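You operate a simulated robot arm through the tools that you are given. There is no shell and no other tool. Be economical: measure what you need, move in short steps, check, and stop when the job is done.

You are at the controls of a simulated robot arm. One attempt, no reset.

TASK
Lock the blue arm at mark two, hang the probe in it and read the meter.
Fine: free the orange handle to slide the arm; wait for STEADY. Where these are worked on the way, their far stop is far enough and under half their travel is too little: orange handle.

The check looks at the end state, three seconds after you hand in, the way a careful person would. Anything else that was tipped, shoved, dropped, spilled or broken makes it a failure.

THE ROBOT
A 7-joint arm with a two-finger parallel gripper, fixed in place. Base frame: the origin is at the foot of the arm, x ahead of it, y to its left, z up; the work surface is at about z = 0. Units: m, degrees, N and s.
With the tool pointing down near the work surface it reaches from about 0.22 to 0.58 m from the base axis. Its first joint turns from -66.0 to 66.0 degrees. Payload 2.5 kg.
The TCP is the grasp point between the finger pads, 0.023 m short of the fingertips. In the tool frame z runs along the fingers and y along their closing line. Largest opening 0.094 m; finger width 0.038, thickness 0.01; the body of the gripper, 0.054 by 0.096 m, starts 0.039 m behind the TCP.
Orientation is told as [roll, pitch, yaw] about the base's x, y, z axes, in that order, counted from this pose: with the fingers straight down and closing along the base's y, the tool's x points along the base's -x, its y along +y and its z along -z.

THE INTERFACE
- The arm moves only by the tool drive_tool. Its argument "increments" is text: rows parted by semicolons, each of 6 numbers parted by spaces: the shift along the tool's x, y, z in units of 400 mm (1.0 is 400 mm), then the turn, a rotation vector about the tool's x, y, z in units of 180 degrees (1.0 is 180 degrees). In form: dx dy dz ax ay az; .... A call has 1 to 20 rows; each row is the pose to reach, as a shift and turn from the pose commanded when the call began, along the tool's axes at that moment. "grip" is the closure, from 0 (fully open) to 1 (shut), set as the call begins (left out, the last holds). A call with a number of a shift or a turn outside -1 to 1 is refused whole. Each row takes 0.2 s and may step no farther than 0.05 m and 8.6 degrees from the row before; otherwise, or with a gripper value out of range, the whole call is refused. Where a pose cannot be reached the arm comes as near as it can. A force on the tool above 40 N (or 10 N above the force at the start of the call, whichever is more), or a blocked arm, ends the call early, and 0.2 s more pass. Each finger travels about 0.108 m/s and halts on what it meets, pressing with about 33 N; the grip force reading is that of the motor and also rises with nothing between the fingers. The clock runs only during rows and for 0.2 s after the last one: add rows that repeat a pose to give the fingers time. The reply holds the time, the measured pose of the TCP, the force on the tool along the base axes, the opening and the grip force, in the units named above and with some noise, with the torque about the TCP (base axes, N m) and any sound that the robot's microphone picked up.
- Cameras (640 x 400 px; columns grow to the right, rows downward): "scene" is fixed at [0.1148, -0.3961, 0.5769]; the picture's right is [0.90, -0.44, 0.00], its down [-0.16, -0.33, -0.93] and it looks along [0.40, 0.84, -0.37] (base axes); focal length 230 px, centre (320, 200). "wrist" rides on the gripper at [0.087, 0.016, -0.074] in the tool frame; the picture's right is [-0.18, 0.98, 0.00], its down [-0.58, -0.11, -0.81] and it looks along [-0.79, -0.15, 0.59] (tool axes); focal length 243 px, centre (320, 200). There is no depth. A picture from a camera that has moved, and an enlarged one, comes with that camera's place and axes in the base frame and with its lens. The place of the scene camera against the robot may be out by one fixed shift of up to 0.018 m in any direction.
- camera(camera): a new picture of that camera. The clock stands still meanwhile.
- zoom(camera, box): a new picture of the part [left, top, right, bottom] of that camera's present view, enlarged. The clock stands still meanwhile.
- job_done(): hands the job in; it is judged then, once.

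Go step by step. Nothing tells you positions but the pictures and the camera data: compare them with the known pose of the tool, close in by small moves and look again before you grip or let go. The budget is 120 turns and 84 pictures, counting those below and the enlarged ones. Unless the task says otherwise, let go and move clear before handing in, and close with one line.

The tools are called after "Request:" as a command line: name --argument value ..., lists and objects as JSON in quotes. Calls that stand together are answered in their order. drive_tool: Moves the arm, as the interface text tells. Its arguments: {"type":"object","properties":{"increments":{"type":"string"},"grip":{"type":"number"}},"required":["increments"]} The other tools are called the same way: camera (camera) takes a picture; zoom (camera, box) takes an enlarged picture of a part of a camera's view; job_done () hands the job in.

At the start:

```text
clock: 0.0
eef_pos: [0.3277, 0.0902, 0.5118]
tcp_rot: [0.1, -0.1, 0.0]
contact_force: [-0.7, -0.7, -0.4]
wrist_torque: [-0.02, -0.03, 0.01]
gripper_width: 0.094
finger_force: 0.1
```

scene: 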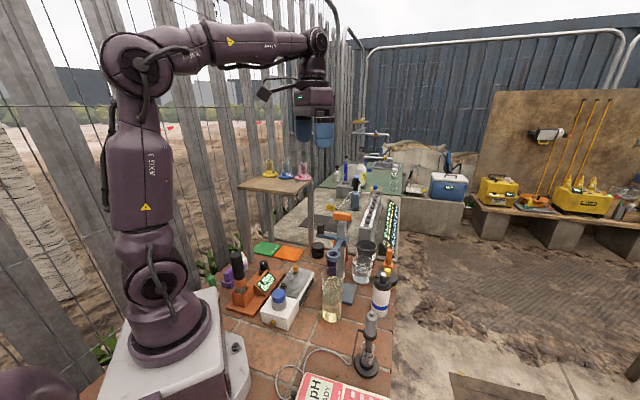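
wrist: 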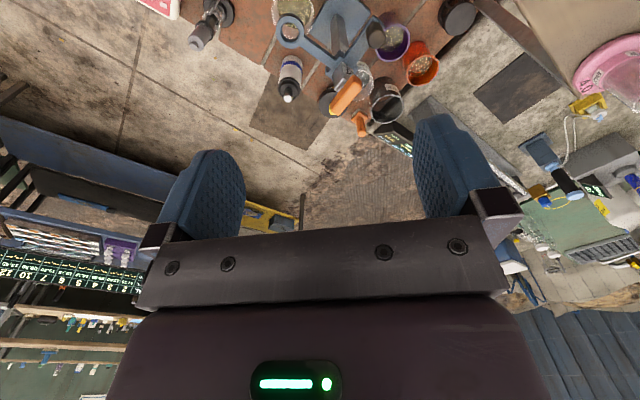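

I see a cluttered bench with a blue arm on a stand, a probe in a holder and a meter. I'll zoom in to identify the parts.

Request:
zoom --camera "scene" --box '[290, 190, 420, 300]'

Request:
zoom --camera "scene" --box '[200, 230, 420, 400]'

Request:
zoom --camera "wrist" --box '[170, 0, 470, 150]'

```text
3.64 times, centred on (355, 245) of scene
camera zoom: at [0.1148, -0.3961, 0.5769], right [0.9, -0.44, 0.0], down [-0.16, -0.33, -0.93], along [0.4, 0.84, -0.37], focal length 835 px, centre (193, 36)
```

zoom: 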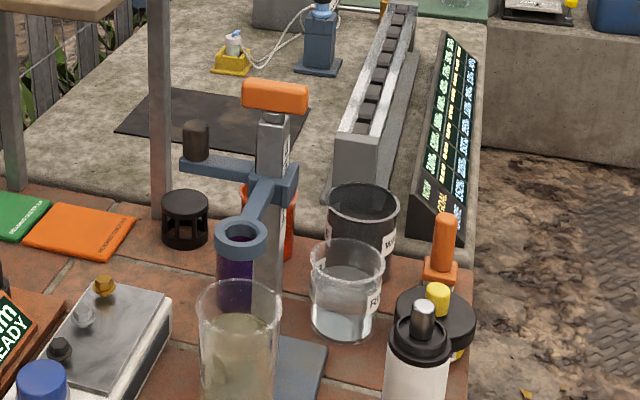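

```text
2.35 times, centred on (310, 315) of scene
camera zoom: at [0.1148, -0.3961, 0.5769], right [0.9, -0.44, 0.0], down [-0.16, -0.33, -0.93], along [0.4, 0.84, -0.37], focal length 541 px, centre (344, -71)
```

zoom: 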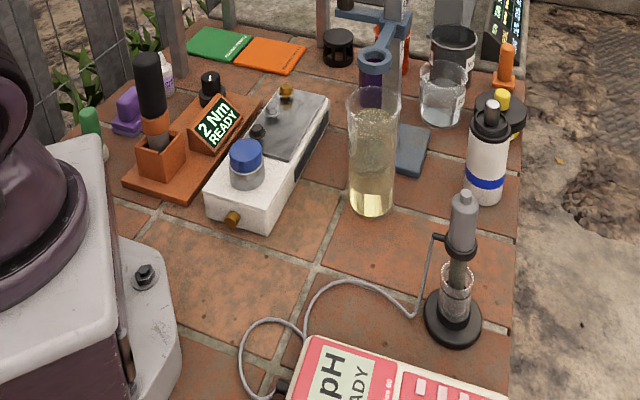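

```text
2.13 times, centred on (320, 75) of wrist
camera zoom: at [0.2414, 0.1051, 0.5866], right [0.18, 0.98, 0.0], down [0.58, -0.11, 0.81], along [0.79, -0.15, -0.59], focal length 518 px, centre (320, 467)
```

zoom: 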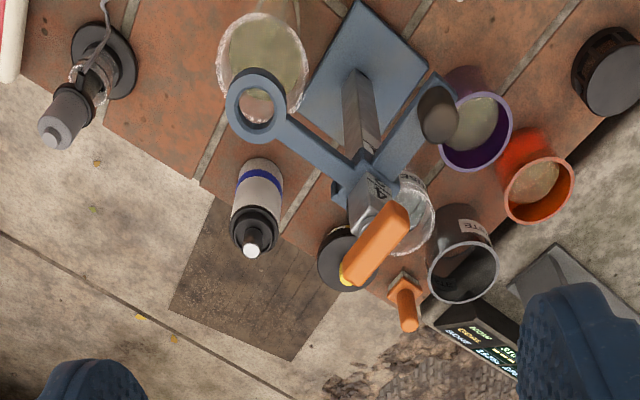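

The stand's post is near (0.415, 0.105), its ring near (0.36, 0.04, 0.21), and an orange T-handle sits on top. Next I'll read the post marks and the meter.

Request:
zoom --camera "scene" --box '[315, 200, 375, 240]'

Request:
zoom --camera "scene" --box '[280, 300, 410, 400]'

Request:
zoom --camera "wrist" --box '[300, 40, 400, 140]'

```text
10.00 times, centred on (345, 220) of scene
camera zoom: at [0.1148, -0.3961, 0.5769], right [0.9, -0.44, 0.0], down [-0.16, -0.33, -0.93], along [0.4, 0.84, -0.37], focal length 2297 px, centre (70, 0)
```

zoom: 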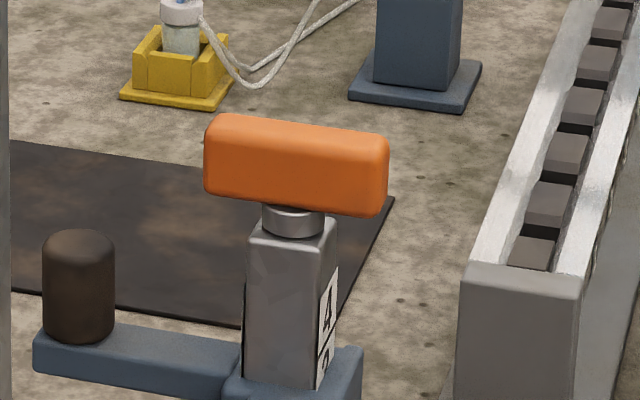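

```text
4.00 times, centred on (345, 350) of scene
camera zoom: at [0.1148, -0.3961, 0.5769], right [0.9, -0.44, 0.0], down [-0.16, -0.33, -0.93], along [0.4, 0.84, -0.37], focal length 919 px, centre (220, -400)
```

zoom: 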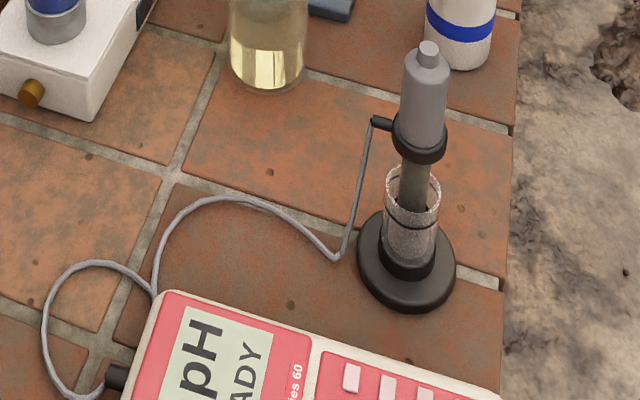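

```text
4.00 times, centred on (350, 90) of wrist
camera zoom: at [0.2414, 0.1051, 0.5866], right [0.18, 0.98, 0.0], down [0.58, -0.11, 0.81], along [0.79, -0.15, -0.59], focal length 970 px, centre (200, 640)
```

zoom: 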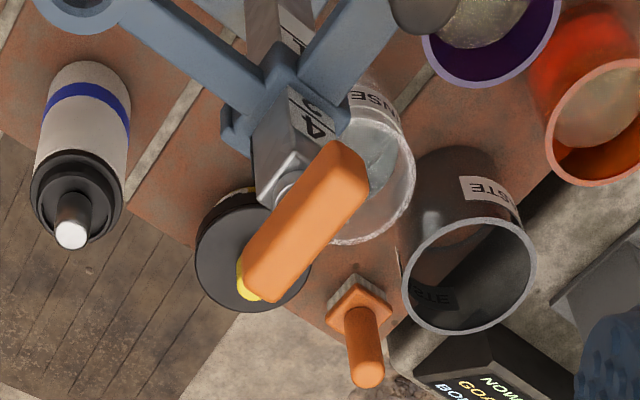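

The post carries numbers (4 at the top, 3 below it). I'll look at the lit board and the rest of the surroundings before moving.

Request:
zoom --camera "scene" --box '[365, 195, 405, 265]'

Request:
drive_tool --increments "0.1 0 0 0 0 0;0.2 0.0 0 0 0 0;0.25 -0.05 0 0 0 0;0.25 -0.1 0 0 0 0;0.25 -0.2 0 0 0 0;0.25 -0.3 0 0 0 0"

Request:
camera --camera "wrist"

```text
5.71 times, centred on (385, 230) of scene
camera zoom: at [0.1148, -0.3961, 0.5769], right [0.9, -0.44, 0.0], down [-0.16, -0.33, -0.93], along [0.4, 0.84, -0.37], focal length 1313 px, centre (-51, 29)
```

zoom: 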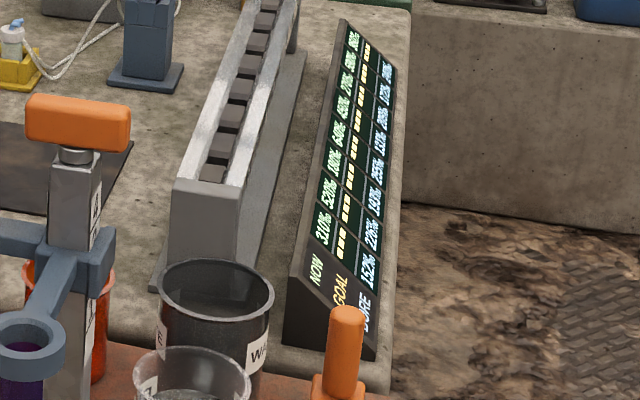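

```text
clock: 1.4
eef_pos: [0.227, -0.0302, 0.5121]
tcp_rot: [0.0, 0.0, 0.1]
contact_force: [0.3, -0.5, -1.1]
wrist_torque: [-0.01, -0.01, 0.01]
gripper_width: 0.0941
finger_force: 0.2
```

```text
74 pictures are left
camera wrist: at [0.1418, -0.0152, 0.5872], right [0.18, 0.98, 0.0], down [0.58, -0.11, 0.81], along [0.79, -0.15, -0.59], focal length 243 px, centre (320, 200)
```

wrist: 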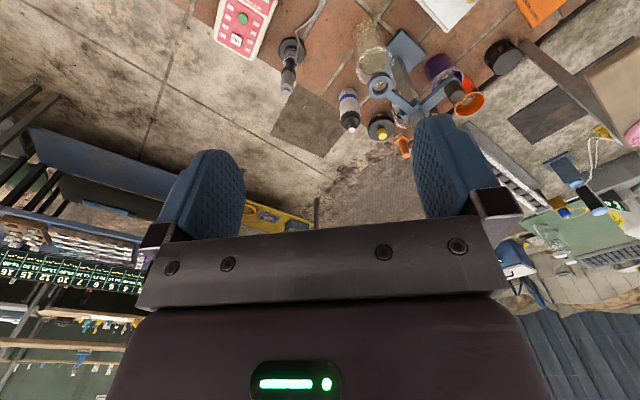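

The wrist picture is upside-down, with near objects at the top. I'll tilt the tool so the camera looks down onto the bench.

Request:
drive_tool --increments "0 0 0 0 0.045 0;0 0 0 0 0.09 0;0 0 0 0 0.135 0;0 0 0 0 0.18 0"

Request:
camera --camera "wrist"

```text
clock: 2.4
eef_pos: [0.21, -0.0105, 0.4646]
tcp_rot: [0.1, 32.3, 6.6]
contact_force: [-0.1, -4.9, 0.6]
wrist_torque: [0.26, 0.05, -0.19]
gripper_width: 0.0938
finger_force: 0.0
out of reach, approached as far as the arm can: row 3, 4
```

```text
73 pictures are left
camera wrist: at [0.175, 0.0019, 0.574], right [0.04, 0.99, -0.1], down [0.93, 0.0, 0.37], along [0.37, -0.11, -0.92], focal length 243 px, centre (320, 200)
```

wrist: 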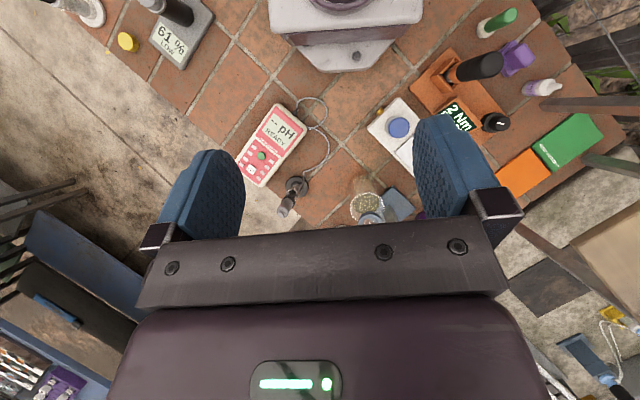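

The meter reads "-- pH READY" and has a green key, so I'll zoom in on its keys.

Request:
zoom --camera "wrist" --box '[220, 90, 340, 220]'

Request:
zoom --camera "wrist" --box '[260, 160, 430, 225]'

```text
3.08 times, centred on (280, 155) of wrist
camera zoom: at [0.175, 0.0019, 0.574], right [0.04, 0.99, -0.1], down [0.93, 0.0, 0.37], along [0.37, -0.11, -0.92], focal length 746 px, centre (443, 338)
```

zoom: 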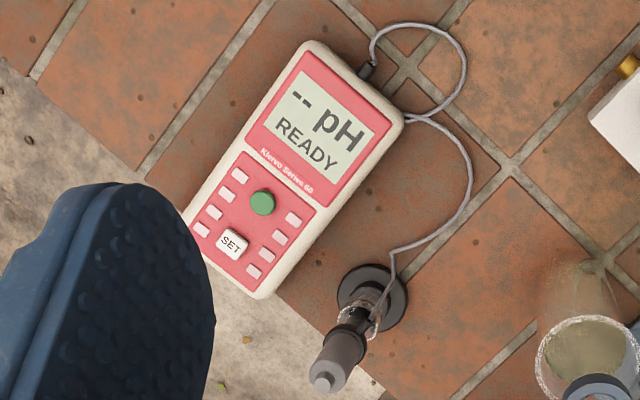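

```text
3.76 times, centred on (345, 192) of wrist
camera zoom: at [0.175, 0.0019, 0.574], right [0.04, 0.99, -0.1], down [0.93, 0.0, 0.37], along [0.37, -0.11, -0.92], focal length 913 px, centre (226, 228)
```

zoom: 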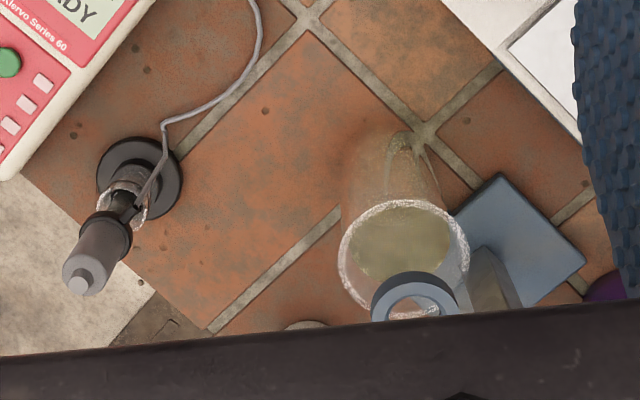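

The probe sits in a small stand, and the ring is directly over the tall beaker at about (0.357, 0.039). I'll level the tool again and come down to look at the post marks.

Request:
drive_tool --increments "0 0 0 0 -0.045 0;0 0 0 0 -0.09 0;0 0 0 0 -0.135 0;0 0 0 0 -0.18 0;0 0 0 0 -0.18 0"

```text
clock: 3.6
eef_pos: [0.2087, -0.0342, 0.4645]
tcp_rot: [0.0, 0.0, 0.1]
contact_force: [-0.1, 0.0, 0.0]
wrist_torque: [-0.01, 0.0, 0.0]
gripper_width: 0.094
finger_force: 0.2
```

Level again. Now I'll move to a viewpoint in front of the post.

Request:
drive_tool --increments "-0.026 0.084 0.065 0 0 0;-0.052 0.168 0.13 0 0 0;-0.078 0.252 0.195 0 0 0;-0.103 0.335 0.26 0 0 0;-0.103 0.335 0.26 0 0 0"

Request:
camera --camera "wrist"

Request:
zoom --camera "wrist" --box '[250, 100, 400, 240]'

```text
clock: 4.8
eef_pos: [0.2508, 0.102, 0.3567]
tcp_rot: [0.0, -0.1, 0.0]
contact_force: [0.2, 0.4, -0.3]
wrist_torque: [0.0, 0.0, 0.0]
gripper_width: 0.094
finger_force: 0.0
```

```text
70 pictures are left
camera wrist: at [0.1636, 0.1182, 0.4325], right [0.18, 0.98, 0.0], down [0.58, -0.11, 0.81], along [0.79, -0.15, -0.59], focal length 243 px, centre (320, 200)
```

wrist: 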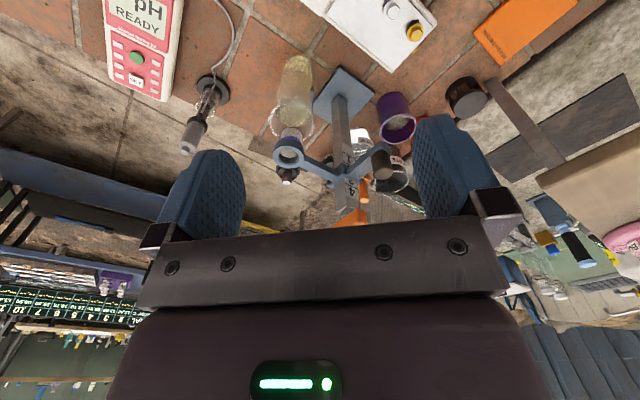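

```text
2.86 times, centred on (325, 170) of wrist
camera zoom: at [0.1636, 0.1182, 0.4325], right [0.18, 0.98, 0.0], down [0.58, -0.11, 0.81], along [0.79, -0.15, -0.59], focal length 693 px, centre (306, 286)
```

zoom: 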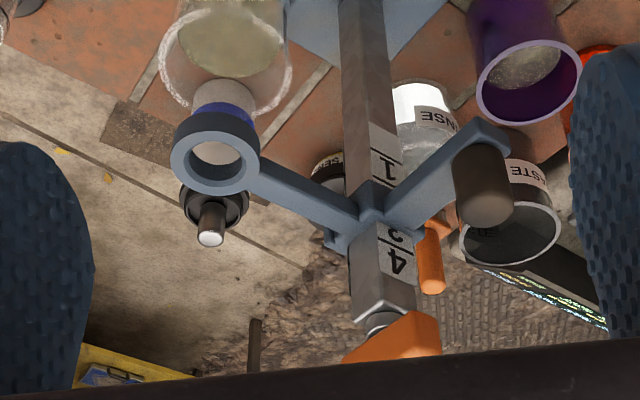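

The marks show 4 and 3 above the collar and 1 below it. I'll zoom closer.

Request:
zoom --camera "wrist" --box '[320, 125, 380, 185]'

Request:
zoom --camera "scene" --box '[325, 205, 365, 305]'

```text
6.67 times, centred on (350, 155) of wrist
camera zoom: at [0.1636, 0.1182, 0.4325], right [0.18, 0.98, 0.0], down [0.58, -0.11, 0.81], along [0.79, -0.15, -0.59], focal length 1618 px, centre (120, 500)
```

zoom: 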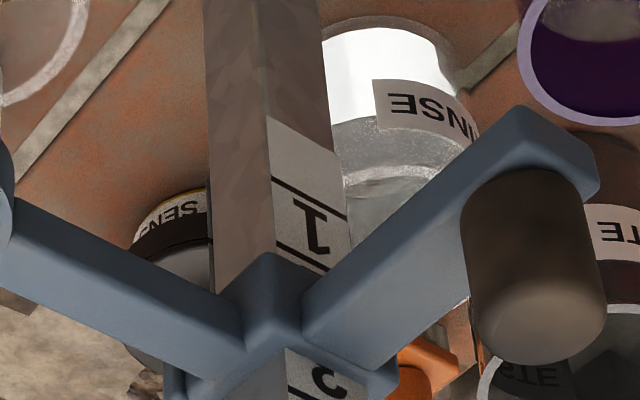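

```text
4.00 times, centred on (345, 255) of scene
camera zoom: at [0.1148, -0.3961, 0.5769], right [0.9, -0.44, 0.0], down [-0.16, -0.33, -0.93], along [0.4, 0.84, -0.37], focal length 919 px, centre (220, -20)
```

zoom: 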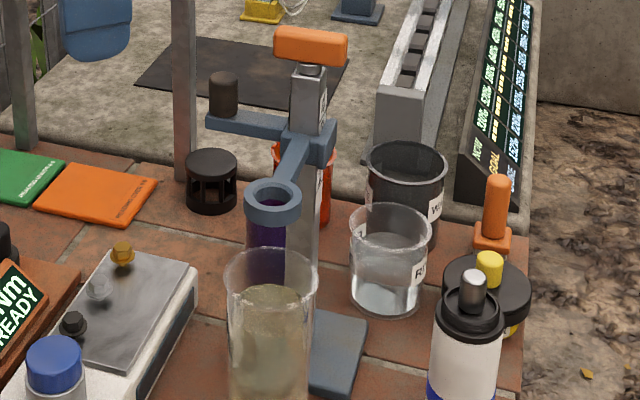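

L1, L2 and L4 come out near z = 0.178, 0.196 and 0.234. The collar is centred near L3 (about 0.215), so mark two is about 19 mm lower. Next I'll go above the orange T-handle with the fingers turned to close across its bar.

Request:
drive_tool --increments "0 0 -0.1 0 0 0.04;-0.06 0 -0.11 0 0 0.08;-0.13 0 -0.11 0 0 0.12;-0.2 0 -0.11 0 0 0.16;-0.27 0 -0.11 0 0 0.2;-0.34 0.005 -0.11 0 0 0.24;-0.405 0.01 -0.11 0 0 0.25;-0.405 0.01 -0.11 0 0 0.25"

Request:
camera --camera "wrist"

Request:
camera --camera "scene"

```text
clock: 6.6
eef_pos: [0.4106, 0.1052, 0.4023]
tcp_rot: [0.1, 0.0, -45.1]
contact_force: [0.4, 0.9, -0.4]
wrist_torque: [0.01, -0.01, 0.01]
gripper_width: 0.0943
finger_force: 0.1
```

```text
66 pictures are left
camera wrist: at [0.3623, 0.1767, 0.4783], right [0.83, 0.56, 0.0], down [0.33, -0.49, 0.81], along [0.46, -0.67, -0.59], focal length 243 px, centre (320, 200)
```

wrist: 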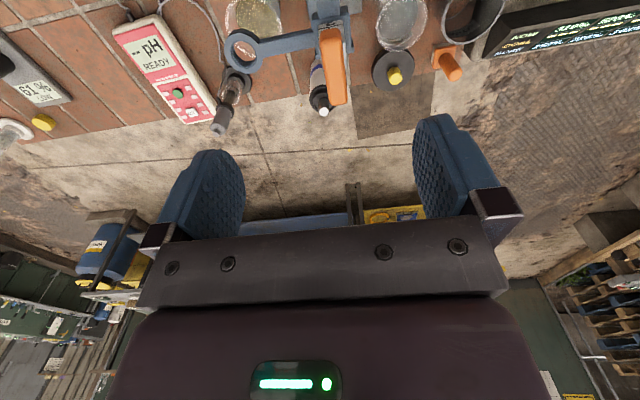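

```text
65 pictures are left
```

scene: 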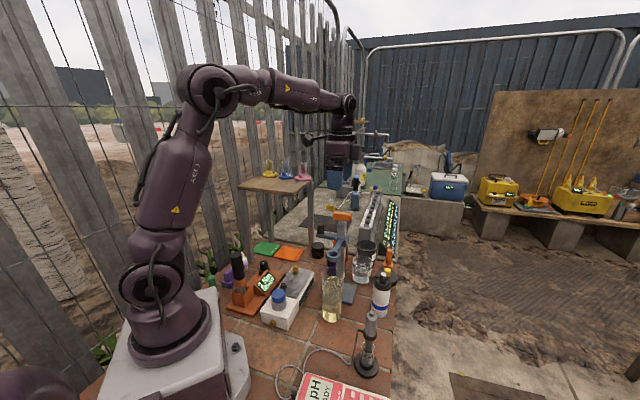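

The handle is now visible between the fingers. I'll zoom in to locate it.

Request:
zoom --camera "wrist" --box '[280, 0, 400, 120]'

```text
3.33 times, centred on (340, 60) of wrist
camera zoom: at [0.3623, 0.1767, 0.4783], right [0.83, 0.56, 0.0], down [0.33, -0.49, 0.81], along [0.46, -0.67, -0.59], focal length 809 px, centre (253, 667)
```

zoom: 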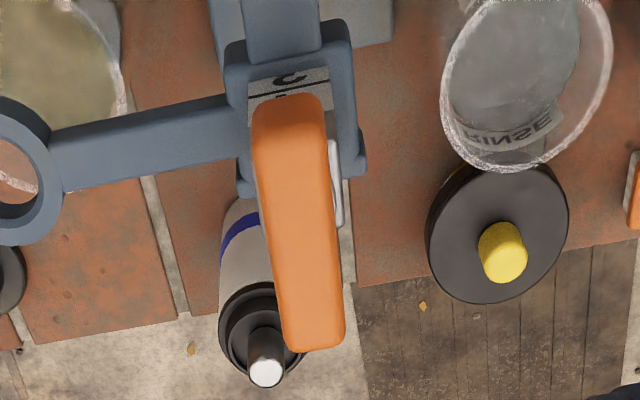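

By triangulation the handle is near (0.427, 0.104), with its top around z = 0.28 to 0.29. I'll centre over it and step down for a second look.

Request:
drive_tool --increments "-0.031 0.027 0.04 0 0 0;-0.031 0.027 0.1 0 0 0;-0.031 0.027 0.1 0 0 0"

Request:
zoom --camera "wrist" --box '[260, 0, 420, 100]'

Request:
zoom --camera "scene" --box '[315, 150, 375, 230]'

```text
clock: 7.4
eef_pos: [0.4266, 0.1034, 0.3639]
tcp_rot: [-0.1, 0.0, -45.0]
contact_force: [0.5, 0.0, 0.4]
wrist_torque: [0.0, -0.01, 0.0]
gripper_width: 0.0942
finger_force: 0.1
```

```text
4.00 times, centred on (340, 50) of wrist
camera zoom: at [0.3777, 0.1752, 0.4381], right [0.82, 0.57, 0.0], down [0.33, -0.49, 0.81], along [0.46, -0.67, -0.59], focal length 970 px, centre (240, 800)
```

zoom: 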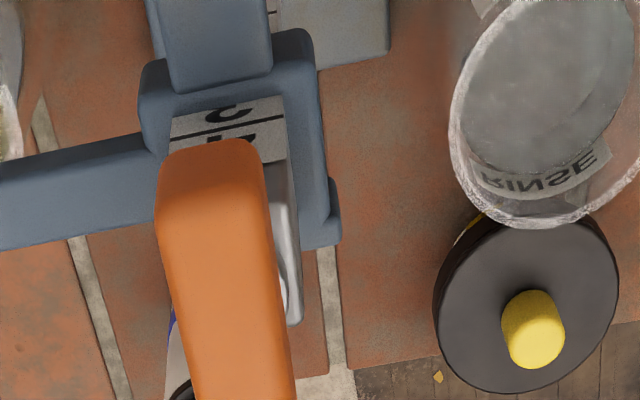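

```text
5.00 times, centred on (345, 190) of scene
camera zoom: at [0.1148, -0.3961, 0.5769], right [0.9, -0.44, 0.0], down [-0.16, -0.33, -0.93], along [0.4, 0.84, -0.37], focal length 1149 px, centre (195, 250)
```

zoom: 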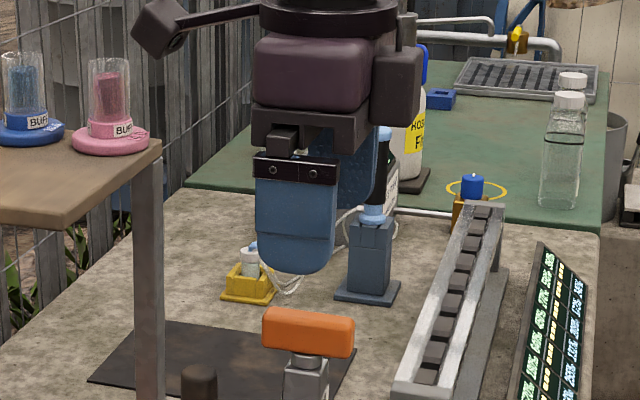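

The bar centre works out to z ≈ 0.278, and I'm aligned across it to about 1.5 mm. I'll descend so the tips sit around the bar's lower edge, above the post top.

Request:
drive_tool --increments "0 0.004 0.06 0 0 0;0 0.004 0.12 0 0 0;0 0.004 0.165 0 0 0;0 0.004 0.165 0 0 0"

Request:
zoom --camera "scene" --box '[315, 180, 375, 240]'

Request:
camera --camera "wrist"

```text
clock: 8.4
eef_pos: [0.4287, 0.1061, 0.2951]
tcp_rot: [0.1, 0.0, -45.0]
contact_force: [0.4, 0.2, 0.0]
wrist_torque: [0.0, 0.0, -0.01]
gripper_width: 0.0941
finger_force: 0.0
```

```text
6.67 times, centred on (345, 210) of scene
camera zoom: at [0.1148, -0.3961, 0.5769], right [0.9, -0.44, 0.0], down [-0.16, -0.33, -0.93], along [0.4, 0.84, -0.37], focal length 1532 px, centre (153, 133)
```

zoom: 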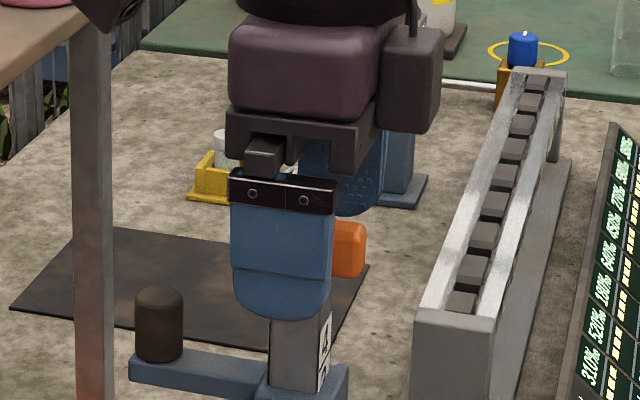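

```text
60 pictures are left
camera wrist: at [0.3794, 0.1782, 0.3702], right [0.82, 0.57, 0.0], down [0.33, -0.49, 0.81], along [0.46, -0.67, -0.59], focal length 243 px, centre (320, 200)
```

wrist: 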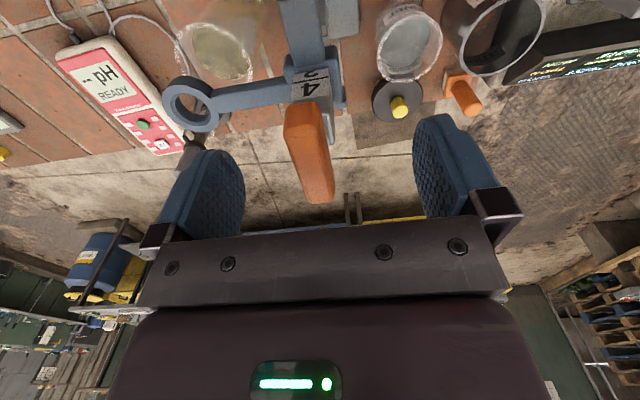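

The bar is between the fingers, and the pivot is near (0.419, 0.112). I'll shift about 10 mm along the bar and 2.6 mm across, then close.

Request:
drive_tool --increments "0.013 -0.003 0 0 0 0;0.026 -0.006 0 0 0 0;0.026 -0.006 0 0 0 0"

Request:
drive_tool --increments "0 0 0 0 0 0;0 0 0 0 0 0;0 0 0 0 0 0;0 0 0 0 0 0" --grip 1

Request:
camera --camera "wrist"

```text
clock: 9.2
eef_pos: [0.4189, 0.1114, 0.2964]
tcp_rot: [0.1, -0.1, -45.0]
contact_force: [0.0, 0.6, 0.3]
wrist_torque: [0.02, -0.01, -0.01]
gripper_width: 0.0937
finger_force: 0.0
```

```text
clock: 10.2
eef_pos: [0.4189, 0.1099, 0.2978]
tcp_rot: [-0.1, 0.0, -45.0]
contact_force: [-8.9, -4.7, 2.4]
wrist_torque: [-0.01, -0.27, -0.04]
gripper_width: 0.016
finger_force: 45.5
```

```text
59 pictures are left
camera wrist: at [0.3705, 0.183, 0.3717], right [0.83, 0.56, 0.0], down [0.34, -0.49, 0.81], along [0.45, -0.67, -0.59], focal length 243 px, centre (320, 200)
```

wrist: 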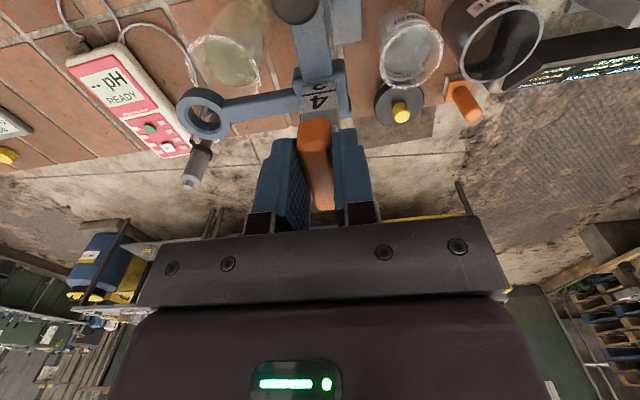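

The bar is gripped at 16 mm wide with a slight side load. I'll relax that load and try a small counter-clockwise turn.

Request:
drive_tool --increments "0 -0.004 0 0 0 0;0 -0.004 0 0 0 -0.02;0 -0.004 0 0 0 -0.05;0 -0.004 0 0 0 -0.08;0 -0.004 0 0 0 -0.08"

Request:
zoom --camera "scene" --box '[315, 180, 375, 240]'

```text
clock: 11.4
eef_pos: [0.4186, 0.1089, 0.2968]
tcp_rot: [-0.1, 0.2, -30.5]
contact_force: [1.0, 1.4, -20.1]
wrist_torque: [-0.35, -1.28, 0.02]
gripper_width: 0.0158
finger_force: 45.0
```

```text
6.67 times, centred on (345, 210) of scene
camera zoom: at [0.1149, -0.3961, 0.5769], right [0.9, -0.44, 0.0], down [-0.16, -0.33, -0.93], along [0.4, 0.84, -0.37], focal length 1532 px, centre (153, 133)
```

zoom: 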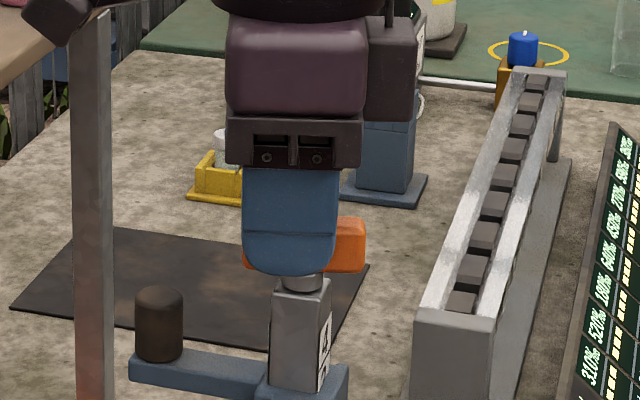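

It turned 14.5° with almost no torque, but there is a −20 N vertical load. I'll hold still to see whether it persists.

Request:
drive_tool --increments "0 0 0.003 0 0 0;0 0 0.003 0 0 0"

```text
clock: 12.0
eef_pos: [0.4181, 0.1093, 0.2988]
tcp_rot: [0.0, 0.1, -30.6]
contact_force: [2.3, -3.1, -8.9]
wrist_torque: [0.51, 0.96, 0.01]
gripper_width: 0.0159
finger_force: 45.5
```

The load drops as I ease down, so it's just a stiff grip. I'll continue the turn with a millimetre of relief.

Request:
drive_tool --increments "0 0 0.002 0 0 -0.04;0 0 0.002 0 0 -0.08;0 0 0.002 0 0 -0.12;0 0 0.002 0 0 -0.16;0 0 0.002 0 0 -0.2;0 0 0.002 0 0 -0.2"

Request:
zoom --camera "scene" --box '[315, 180, 375, 240]'

```text
clock: 13.1
eef_pos: [0.4181, 0.1053, 0.2966]
tcp_rot: [-0.3, 0.2, 0.4]
contact_force: [-5.8, -1.8, 2.7]
wrist_torque: [0.64, -0.74, -0.02]
gripper_width: 0.016
finger_force: 45.1
stopped in row 5: the force on the tool passed its limit at 40 N (the readings are from after the stop); the commanded pose is now the measured one
```

```text
6.67 times, centred on (345, 210) of scene
camera zoom: at [0.1148, -0.3961, 0.5769], right [0.9, -0.44, 0.0], down [-0.16, -0.33, -0.93], along [0.4, 0.84, -0.37], focal length 1532 px, centre (153, 133)
```

zoom: 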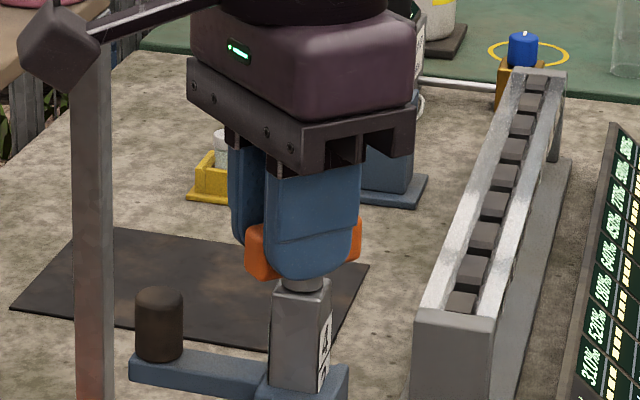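

The handle has turned 45°, and the pivot appears to be at about (0.4225, 0.1053), 4 mm from my grip point. I'll continue on an arc about the true pivot.

Request:
drive_tool --increments "0 -0.0015 0 0 0 -0.04;-0.0004 -0.003 0 0 0 -0.08;-0.001 -0.004 0 0 0 -0.12;-0.0013 -0.005 0 0 0 -0.16;-0.002 -0.0065 0 0 0 -0.2;-0.003 -0.0075 0 0 0 -0.24;-0.003 -0.0075 0 0 0 -0.24"

Request:
zoom --camera "scene" --box '[315, 180, 375, 240]'

```text
clock: 14.7
eef_pos: [0.4196, 0.102, 0.2965]
tcp_rot: [-0.3, 0.3, 43.8]
contact_force: [-2.0, -19.2, 6.0]
wrist_torque: [0.22, 0.2, -0.08]
gripper_width: 0.0157
finger_force: 44.9
```

```text
6.67 times, centred on (345, 210) of scene
camera zoom: at [0.1148, -0.3962, 0.5769], right [0.9, -0.44, 0.0], down [-0.16, -0.33, -0.93], along [0.4, 0.84, -0.37], focal length 1532 px, centre (153, 133)
```

zoom: 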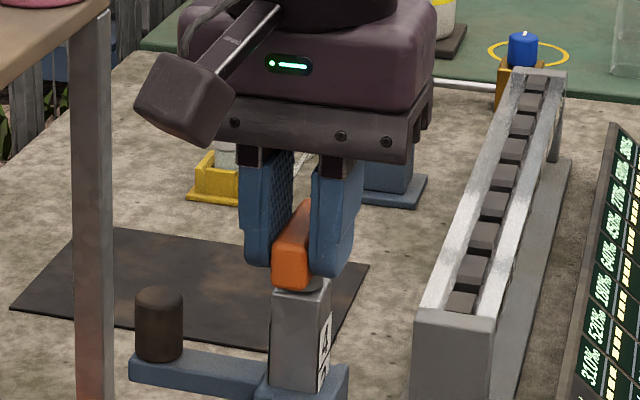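

The handle has turned 89° so far. I'll nudge it further to find the stop.

Request:
drive_tool --increments "0.002 -0.003 0 0 0 -0.03;0.002 -0.003 0 0 0 -0.06;0.002 -0.003 0 0 0 -0.06"

```text
clock: 15.5
eef_pos: [0.4203, 0.1024, 0.2968]
tcp_rot: [-0.1, 0.2, 54.5]
contact_force: [6.8, -5.2, -0.3]
wrist_torque: [0.42, -0.4, -2.19]
gripper_width: 0.0209
finger_force: 45.3
```

There's −2.2 N m of torque and the grip is being wedged open, so that's the far stop at about 90°. I'll back off the twist and release.

Request:
drive_tool --increments "0 0 0 0 0 0.03;0 0 0 0 0 0.045;0 0 0 0 0 0.045"

Request:
drive_tool --increments "0 0 0 0 0 0;0 0 0 0 0 0;0 0 0 0 0 0" --grip 0.3

Request:
zoom --camera "scene" --box '[305, 180, 385, 260]'

```text
clock: 16.3
eef_pos: [0.4197, 0.1014, 0.2962]
tcp_rot: [-0.2, 0.2, 46.4]
contact_force: [26.8, -2.7, -2.6]
wrist_torque: [-0.56, 0.63, -1.46]
gripper_width: 0.0158
finger_force: 44.5
```

```text
clock: 17.1
eef_pos: [0.4196, 0.1015, 0.2958]
tcp_rot: [0.0, 0.4, 46.5]
contact_force: [0.0, -0.1, 0.2]
wrist_torque: [0.02, 0.03, -0.03]
gripper_width: 0.0654
finger_force: 0.2
```

```text
5.00 times, centred on (345, 220) of scene
camera zoom: at [0.1148, -0.3961, 0.5769], right [0.9, -0.44, 0.0], down [-0.16, -0.33, -0.93], along [0.4, 0.84, -0.37], focal length 1149 px, centre (195, 100)
```

zoom: 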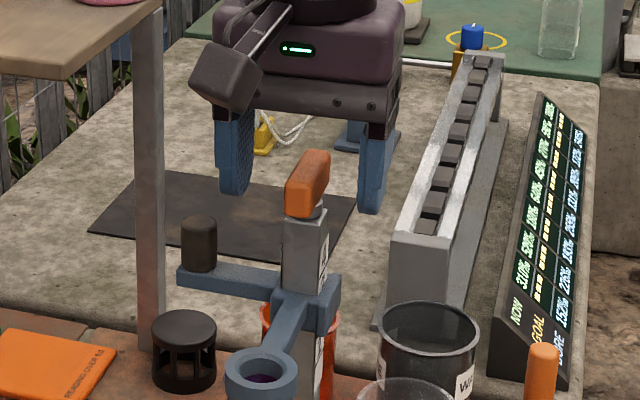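

The handle is at its far stop and stays there, and the blue arm hasn't dropped. I'll rise, turn back to −45°, and go above the black knob near (0.373, 0.151).

Request:
drive_tool --increments "0 0 -0.08 0 0 0;0 0 -0.16 0 0 0.03;-0.002 0.02 -0.17 0 0 0.075;-0.003 0.04 -0.17 0 0 0.12;-0.004 0.06 -0.17 0 0 0.165;-0.005 0.08 -0.17 0 0 0.21;-0.006 0.1 -0.17 0 0 0.255;-0.007 0.12 -0.17 0 0 0.3;-0.008 0.14 -0.17 0 0 0.345;-0.009 0.16 -0.17 0 0 0.39;-0.01 0.17 -0.17 0 0 0.435;-0.01 0.17 -0.17 0 0 0.48;-0.01 0.17 -0.17 0 0 0.508;-0.01 0.17 -0.17 0 0 0.508" --grip 0.4

Request:
camera --camera "wrist"

```text
clock: 20.1
eef_pos: [0.3739, 0.1523, 0.3649]
tcp_rot: [-0.4, -0.1, -45.0]
contact_force: [0.1, 0.0, -0.2]
wrist_torque: [-0.01, -0.02, 0.02]
gripper_width: 0.0564
finger_force: 0.0
```

```text
54 pictures are left
camera wrist: at [0.3242, 0.2248, 0.4392], right [0.83, 0.56, -0.01], down [0.34, -0.48, 0.81], along [0.45, -0.67, -0.59], focal length 243 px, centre (320, 200)
```

wrist: 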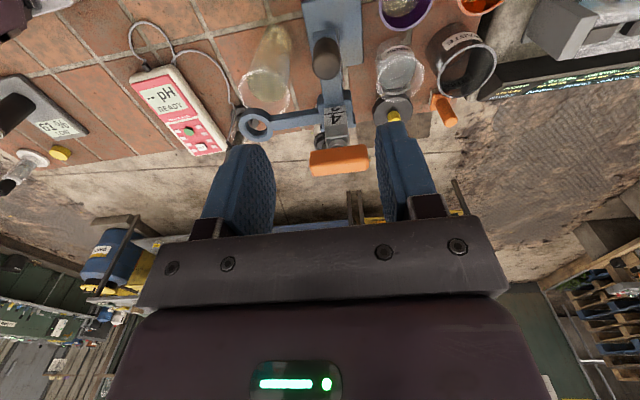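

The knob is nearly under the tool. I'll zoom to refine its position and check the collar.

Request:
zoom --camera "wrist" --box '[270, 20, 390, 180]'

Request:
drive_tool --increments "0 0.004 0.1 0 0 0;0 0.004 0.2 0 0 0;0 0.004 0.2 0 0 0"

Request:
camera --camera "wrist"

Request:
zoom --camera "scene" --box '[305, 180, 385, 260]'

```text
2.50 times, centred on (330, 100) of wrist
camera zoom: at [0.3242, 0.2248, 0.4392], right [0.83, 0.56, -0.01], down [0.34, -0.48, 0.81], along [0.45, -0.67, -0.59], focal length 606 px, centre (295, 450)
```

zoom: 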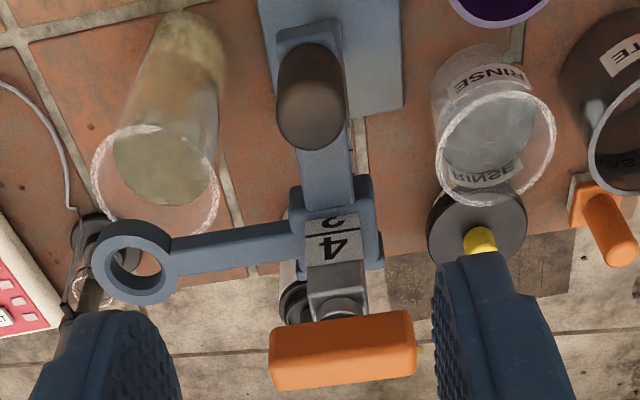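

```text
clock: 20.9
eef_pos: [0.3745, 0.1532, 0.2835]
tcp_rot: [-0.4, 0.0, -45.0]
contact_force: [0.2, 1.0, 0.0]
wrist_torque: [0.02, 0.02, -0.03]
gripper_width: 0.0567
finger_force: 0.1
```

```text
52 pictures are left
camera wrist: at [0.3251, 0.226, 0.3587], right [0.83, 0.56, -0.01], down [0.34, -0.48, 0.81], along [0.45, -0.67, -0.59], focal length 243 px, centre (320, 200)
```

wrist: 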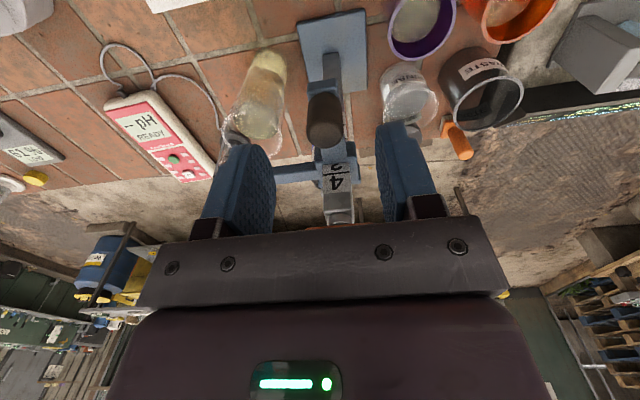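

```text
5.00 times, centred on (345, 220) of scene
camera zoom: at [0.1148, -0.3961, 0.5769], right [0.9, -0.44, 0.0], down [-0.16, -0.33, -0.93], along [0.4, 0.84, -0.37], focal length 1149 px, centre (195, 100)
```

zoom: 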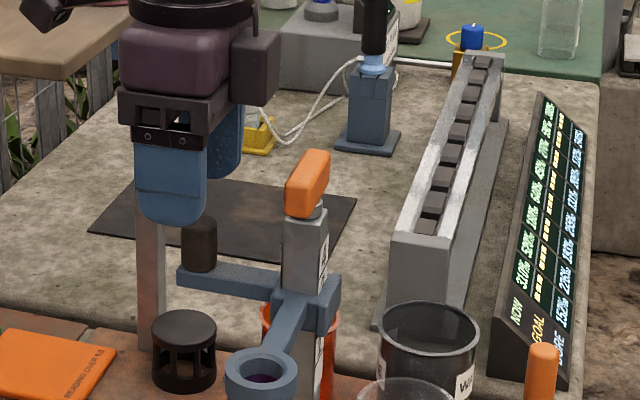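

The knob spans about z = 0.21 to 0.25 and sits midway between the fingers. I'll descend to TCP z = 0.239 and grip it.

Request:
drive_tool --increments "0 0 0.06 0 0 0;0 0 0.11 0 0 0;0 0 0.11 0 0 0"

Request:
drive_tool --increments "0 0 0 0 0 0;0 0 0 0 0 0;0 0 0 0 0 0" --grip 1

Request:
camera --camera "wrist"

Request:
zoom --camera "wrist" --box '[280, 130, 380, 220]'

```text
clock: 21.7
eef_pos: [0.3739, 0.1531, 0.2401]
tcp_rot: [-0.5, -0.1, -45.1]
contact_force: [-0.6, 0.0, 0.0]
wrist_torque: [0.0, 0.01, 0.0]
gripper_width: 0.0563
finger_force: 0.0
```

```text
clock: 22.5
eef_pos: [0.3756, 0.1545, 0.2423]
tcp_rot: [0.2, -0.3, -44.9]
contact_force: [25.4, 19.6, -2.6]
wrist_torque: [-0.11, 0.65, 0.09]
gripper_width: 0.0218
finger_force: 45.4
```

```text
50 pictures are left
camera wrist: at [0.3263, 0.2263, 0.3165], right [0.82, 0.57, 0.0], down [0.33, -0.49, 0.81], along [0.46, -0.66, -0.59], focal length 243 px, centre (320, 200)
```

wrist: 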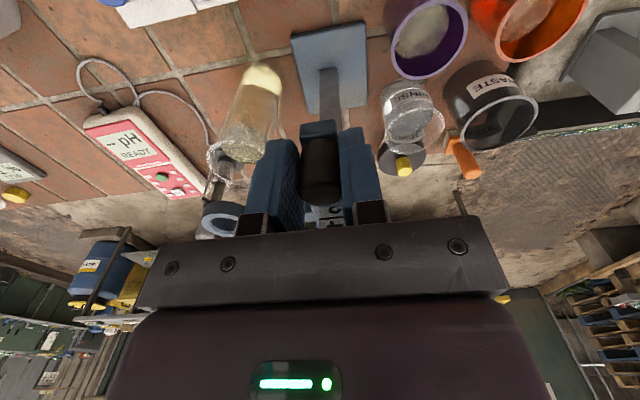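

```text
4.44 times, centred on (330, 175) of wrist
camera zoom: at [0.3263, 0.2263, 0.3165], right [0.82, 0.57, 0.0], down [0.33, -0.49, 0.81], along [0.46, -0.66, -0.59], focal length 1078 px, centre (276, 311)
```

zoom: 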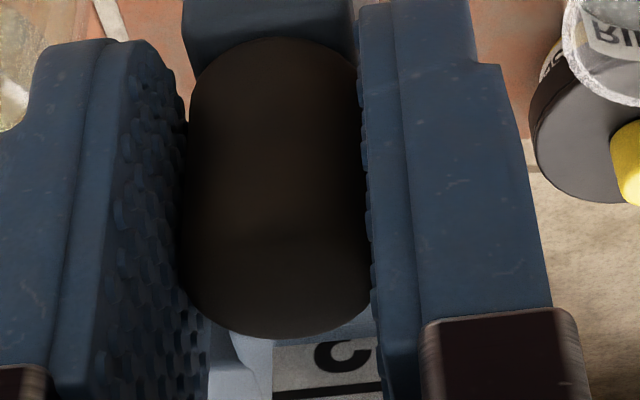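

The knob is gripped at 22 mm wide, with a side load from being slightly off-centre. I'll relax sideways and then begin sliding down.

Request:
drive_tool --increments "0 0.003 0 0 0 0;0 0.006 0 0 0 0;0 0.006 0 0 0 0"

```text
clock: 23.3
eef_pos: [0.3764, 0.1541, 0.2403]
tcp_rot: [-0.2, -0.3, -45.0]
contact_force: [9.4, 9.6, 1.0]
wrist_torque: [-0.23, -1.5, 0.01]
gripper_width: 0.0216
finger_force: 45.0
```

Better. Now I'll relax a bit more and slide down 10 mm first.

Request:
drive_tool --increments "0 0.0025 0 0 0 0;0 0.0025 0.012 0 0 0;0 0.0025 0.025 0 0 0;0 0.0025 0.025 0 0 0"

Request:
zoom --camera "scene" --box '[305, 180, 385, 260]'

```text
clock: 24.3
eef_pos: [0.3763, 0.1546, 0.2308]
tcp_rot: [-0.3, 0.0, -45.2]
contact_force: [8.0, -0.9, -0.3]
wrist_torque: [1.49, 0.39, 0.1]
gripper_width: 0.022
finger_force: 45.0
```

```text
5.00 times, centred on (345, 220) of scene
camera zoom: at [0.1148, -0.3961, 0.5769], right [0.9, -0.44, 0.0], down [-0.16, -0.33, -0.93], along [0.4, 0.84, -0.37], focal length 1149 px, centre (195, 100)
```

zoom: 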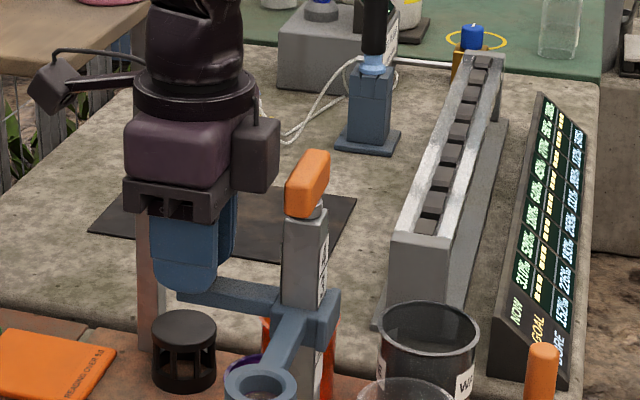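

The arm slides with the knob and the stand stays put. I'll look closely at the marks from both cameras.

Request:
zoom --camera "scene" --box '[355, 220, 375, 256]'

Request:
zoom --camera "scene" --box '[356, 218, 374, 268]'

Request:
zoom --camera "wrist" --box '[300, 195, 350, 230]'

```text
11.11 times, centred on (365, 238) of scene
camera zoom: at [0.1148, -0.3961, 0.5769], right [0.9, -0.44, 0.0], down [-0.16, -0.33, -0.93], along [0.4, 0.84, -0.37], focal length 2553 px, centre (-180, -222)
```

zoom: 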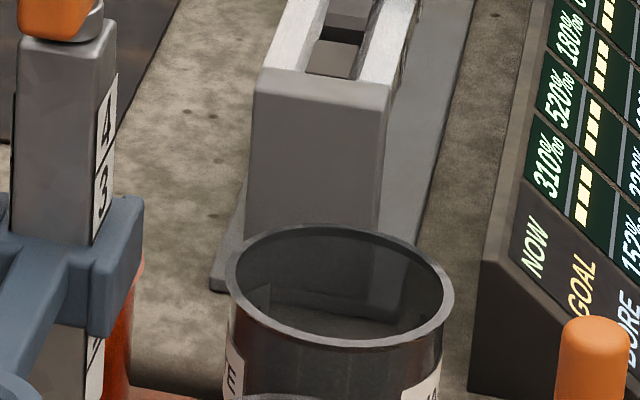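

```text
8.00 times, centred on (365, 243) of scene
camera zoom: at [0.1148, -0.3961, 0.5769], right [0.9, -0.44, 0.0], down [-0.16, -0.33, -0.93], along [0.4, 0.84, -0.37], focal length 1838 px, centre (-40, -144)
```

zoom: 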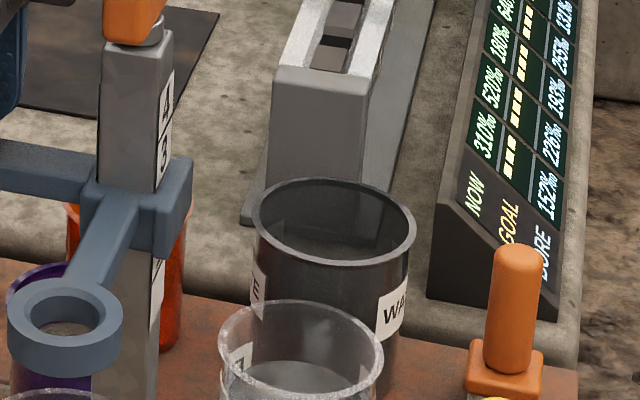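

```text
11.43 times, centred on (325, 212) of wrist
camera zoom: at [0.3274, 0.227, 0.3049], right [0.83, 0.56, -0.01], down [0.34, -0.48, 0.81], along [0.45, -0.67, -0.59], focal length 2773 px, centre (263, 57)
```

zoom: 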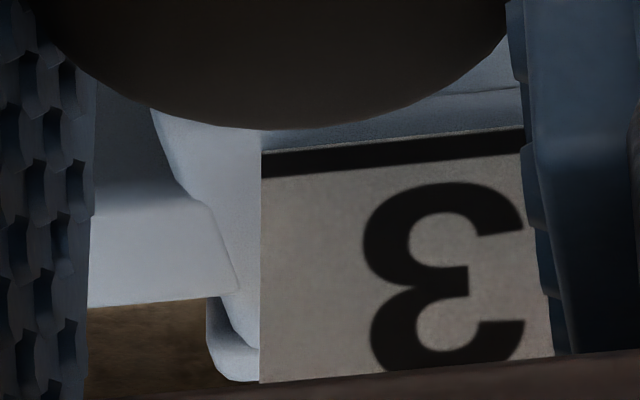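

The L3 line now meets the collar's top edge, and the collar is about as tall as one mark spacing. At the start the collar's centre was therefore on L3. To find out whether its centre or its edge is the index, I'll gently feel for the upper travel limit.

Request:
drive_tool --increments "0 0 -0.015 0 0 0;0 0 -0.03 0 0 0;0 0 -0.045 0 0 0;0 0 -0.045 0 0 0"

Request:
drive_tool --increments "0 0 -0.004 0 0 0;0 0 -0.008 0 0 0;0 0 -0.012 0 0 0"

```text
clock: 25.3
eef_pos: [0.376, 0.1534, 0.2495]
tcp_rot: [-0.4, 0.0, -45.0]
contact_force: [4.2, -5.9, -3.3]
wrist_torque: [0.67, -0.39, 0.02]
gripper_width: 0.0218
finger_force: 45.5
```

```text
clock: 26.1
eef_pos: [0.3758, 0.1539, 0.2509]
tcp_rot: [-0.5, 0.0, -45.0]
contact_force: [14.1, -4.4, -36.0]
wrist_torque: [0.86, -0.97, 0.02]
gripper_width: 0.0223
finger_force: 44.9
```

The upper stop is reached with the collar's top edge at about L4. The centre could never reach mark 4, so the index is the top edge. I'll back off the stop and check the picture.

Request:
drive_tool --increments "0 0 0.005 0 0 0;0 0 0.01 0 0 0;0 0 0.01 0 0 0"

Request:
zoom --camera "scene" --box '[325, 210, 385, 270]'

Request:
zoom --camera "wrist" --box '[300, 195, 350, 230]'

```text
clock: 26.9
eef_pos: [0.3757, 0.1554, 0.2501]
tcp_rot: [-0.3, 0.0, -45.0]
contact_force: [-4.7, -10.5, 0.8]
wrist_torque: [1.22, -0.05, -0.01]
gripper_width: 0.0217
finger_force: 44.6
```

```text
6.67 times, centred on (355, 240) of scene
camera zoom: at [0.1148, -0.3961, 0.5769], right [0.9, -0.44, 0.0], down [-0.16, -0.33, -0.93], along [0.4, 0.84, -0.37], focal length 1532 px, centre (87, -67)
```

zoom: 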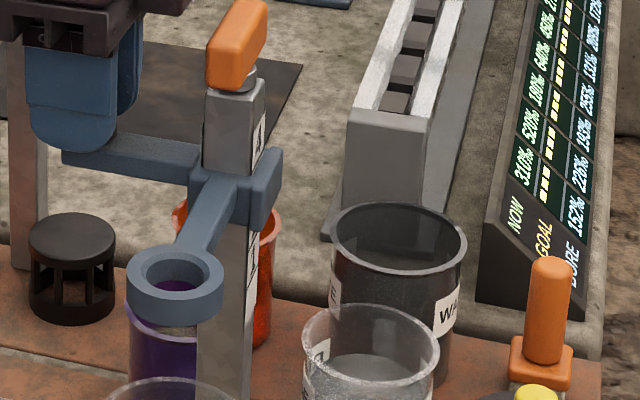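

```text
11.43 times, centred on (325, 212) of wrist
camera zoom: at [0.327, 0.227, 0.3248], right [0.83, 0.56, -0.01], down [0.34, -0.48, 0.81], along [0.45, -0.67, -0.59], focal length 2773 px, centre (263, 57)
```

zoom: 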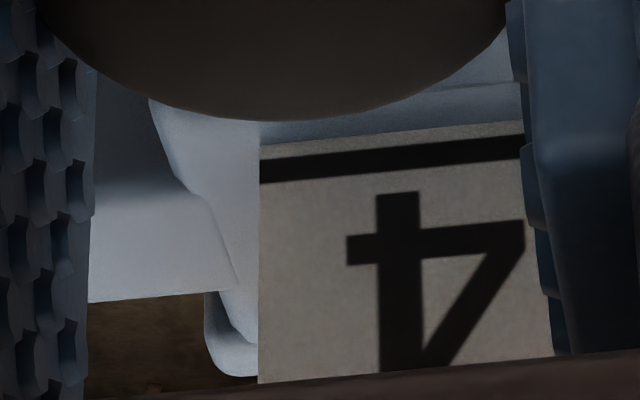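

At the upper limit the top edge sits at line 4, so mark two means the top edge at line 2. I'll slide down about 20 mm first and look at the clearance to the beaker.

Request:
drive_tool --increments "0 0 0.015 0 0 0;0 0 0.03 0 0 0;0 0 0.048 0 0 0;0 0 0.06 0 0 0;0 0 0.072 0 0 0;0 0 0.072 0 0 0"

Request:
zoom --camera "scene" --box '[310, 220, 400, 310]'

```text
clock: 28.3
eef_pos: [0.3759, 0.1544, 0.2208]
tcp_rot: [-0.3, -0.1, -45.1]
contact_force: [0.1, -7.2, 0.3]
wrist_torque: [1.25, 0.3, 0.09]
gripper_width: 0.0216
finger_force: 44.5
```

```text
4.44 times, centred on (355, 265) of scene
camera zoom: at [0.1148, -0.3961, 0.5769], right [0.9, -0.44, 0.0], down [-0.16, -0.33, -0.93], along [0.4, 0.84, -0.37], focal length 1021 px, centre (164, -89)
```

zoom: 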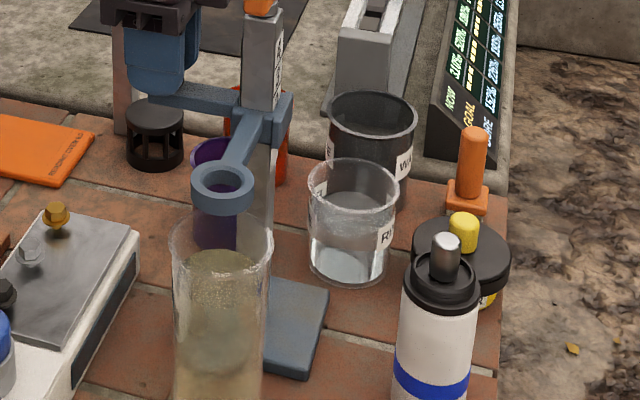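

The ring has about 30 mm of clearance above the rim. I'll go down the last 10 mm to line 2.

Request:
drive_tool --increments "0 0 0.01 0 0 0;0 0 0.02 0 0 0;0 0 0.025 0 0 0;0 0 0.025 0 0 0"

Request:
zoom --camera "wrist" --box '[300, 195, 350, 230]'

Request:
zoom --camera "scene" --box '[330, 215, 380, 265]'

```text
clock: 29.3
eef_pos: [0.3757, 0.1542, 0.2094]
tcp_rot: [-0.4, -0.1, -44.9]
contact_force: [-5.5, -3.3, -0.2]
wrist_torque: [-0.28, -1.27, -0.1]
gripper_width: 0.0214
finger_force: 45.7
```

```text
11.43 times, centred on (325, 212) of wrist
camera zoom: at [0.3269, 0.227, 0.2851], right [0.82, 0.57, -0.01], down [0.34, -0.48, 0.81], along [0.45, -0.67, -0.59], focal length 2773 px, centre (263, 57)
```

zoom: 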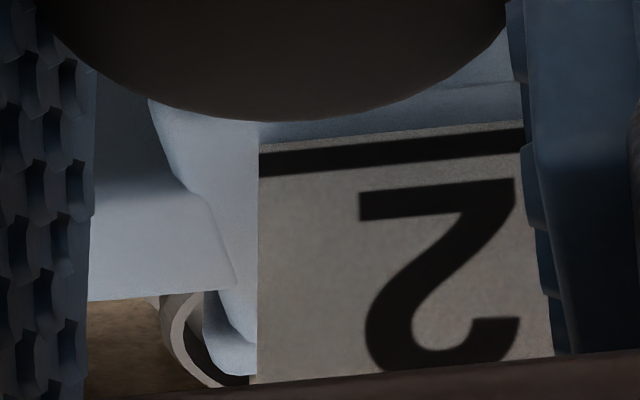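

```text
8.00 times, centred on (355, 240) of scene
camera zoom: at [0.1148, -0.3961, 0.5769], right [0.9, -0.44, 0.0], down [-0.16, -0.33, -0.93], along [0.4, 0.84, -0.37], focal length 1838 px, centre (40, -120)
```

zoom: 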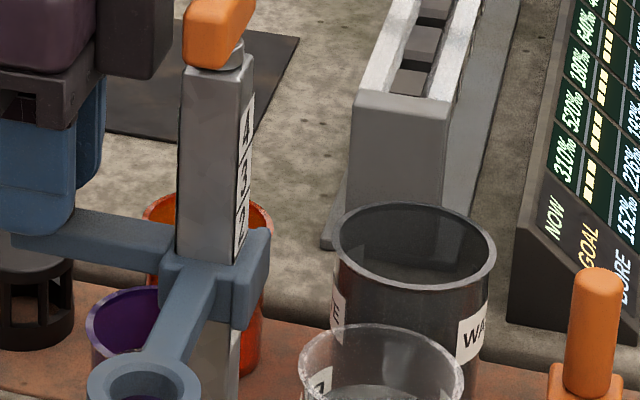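

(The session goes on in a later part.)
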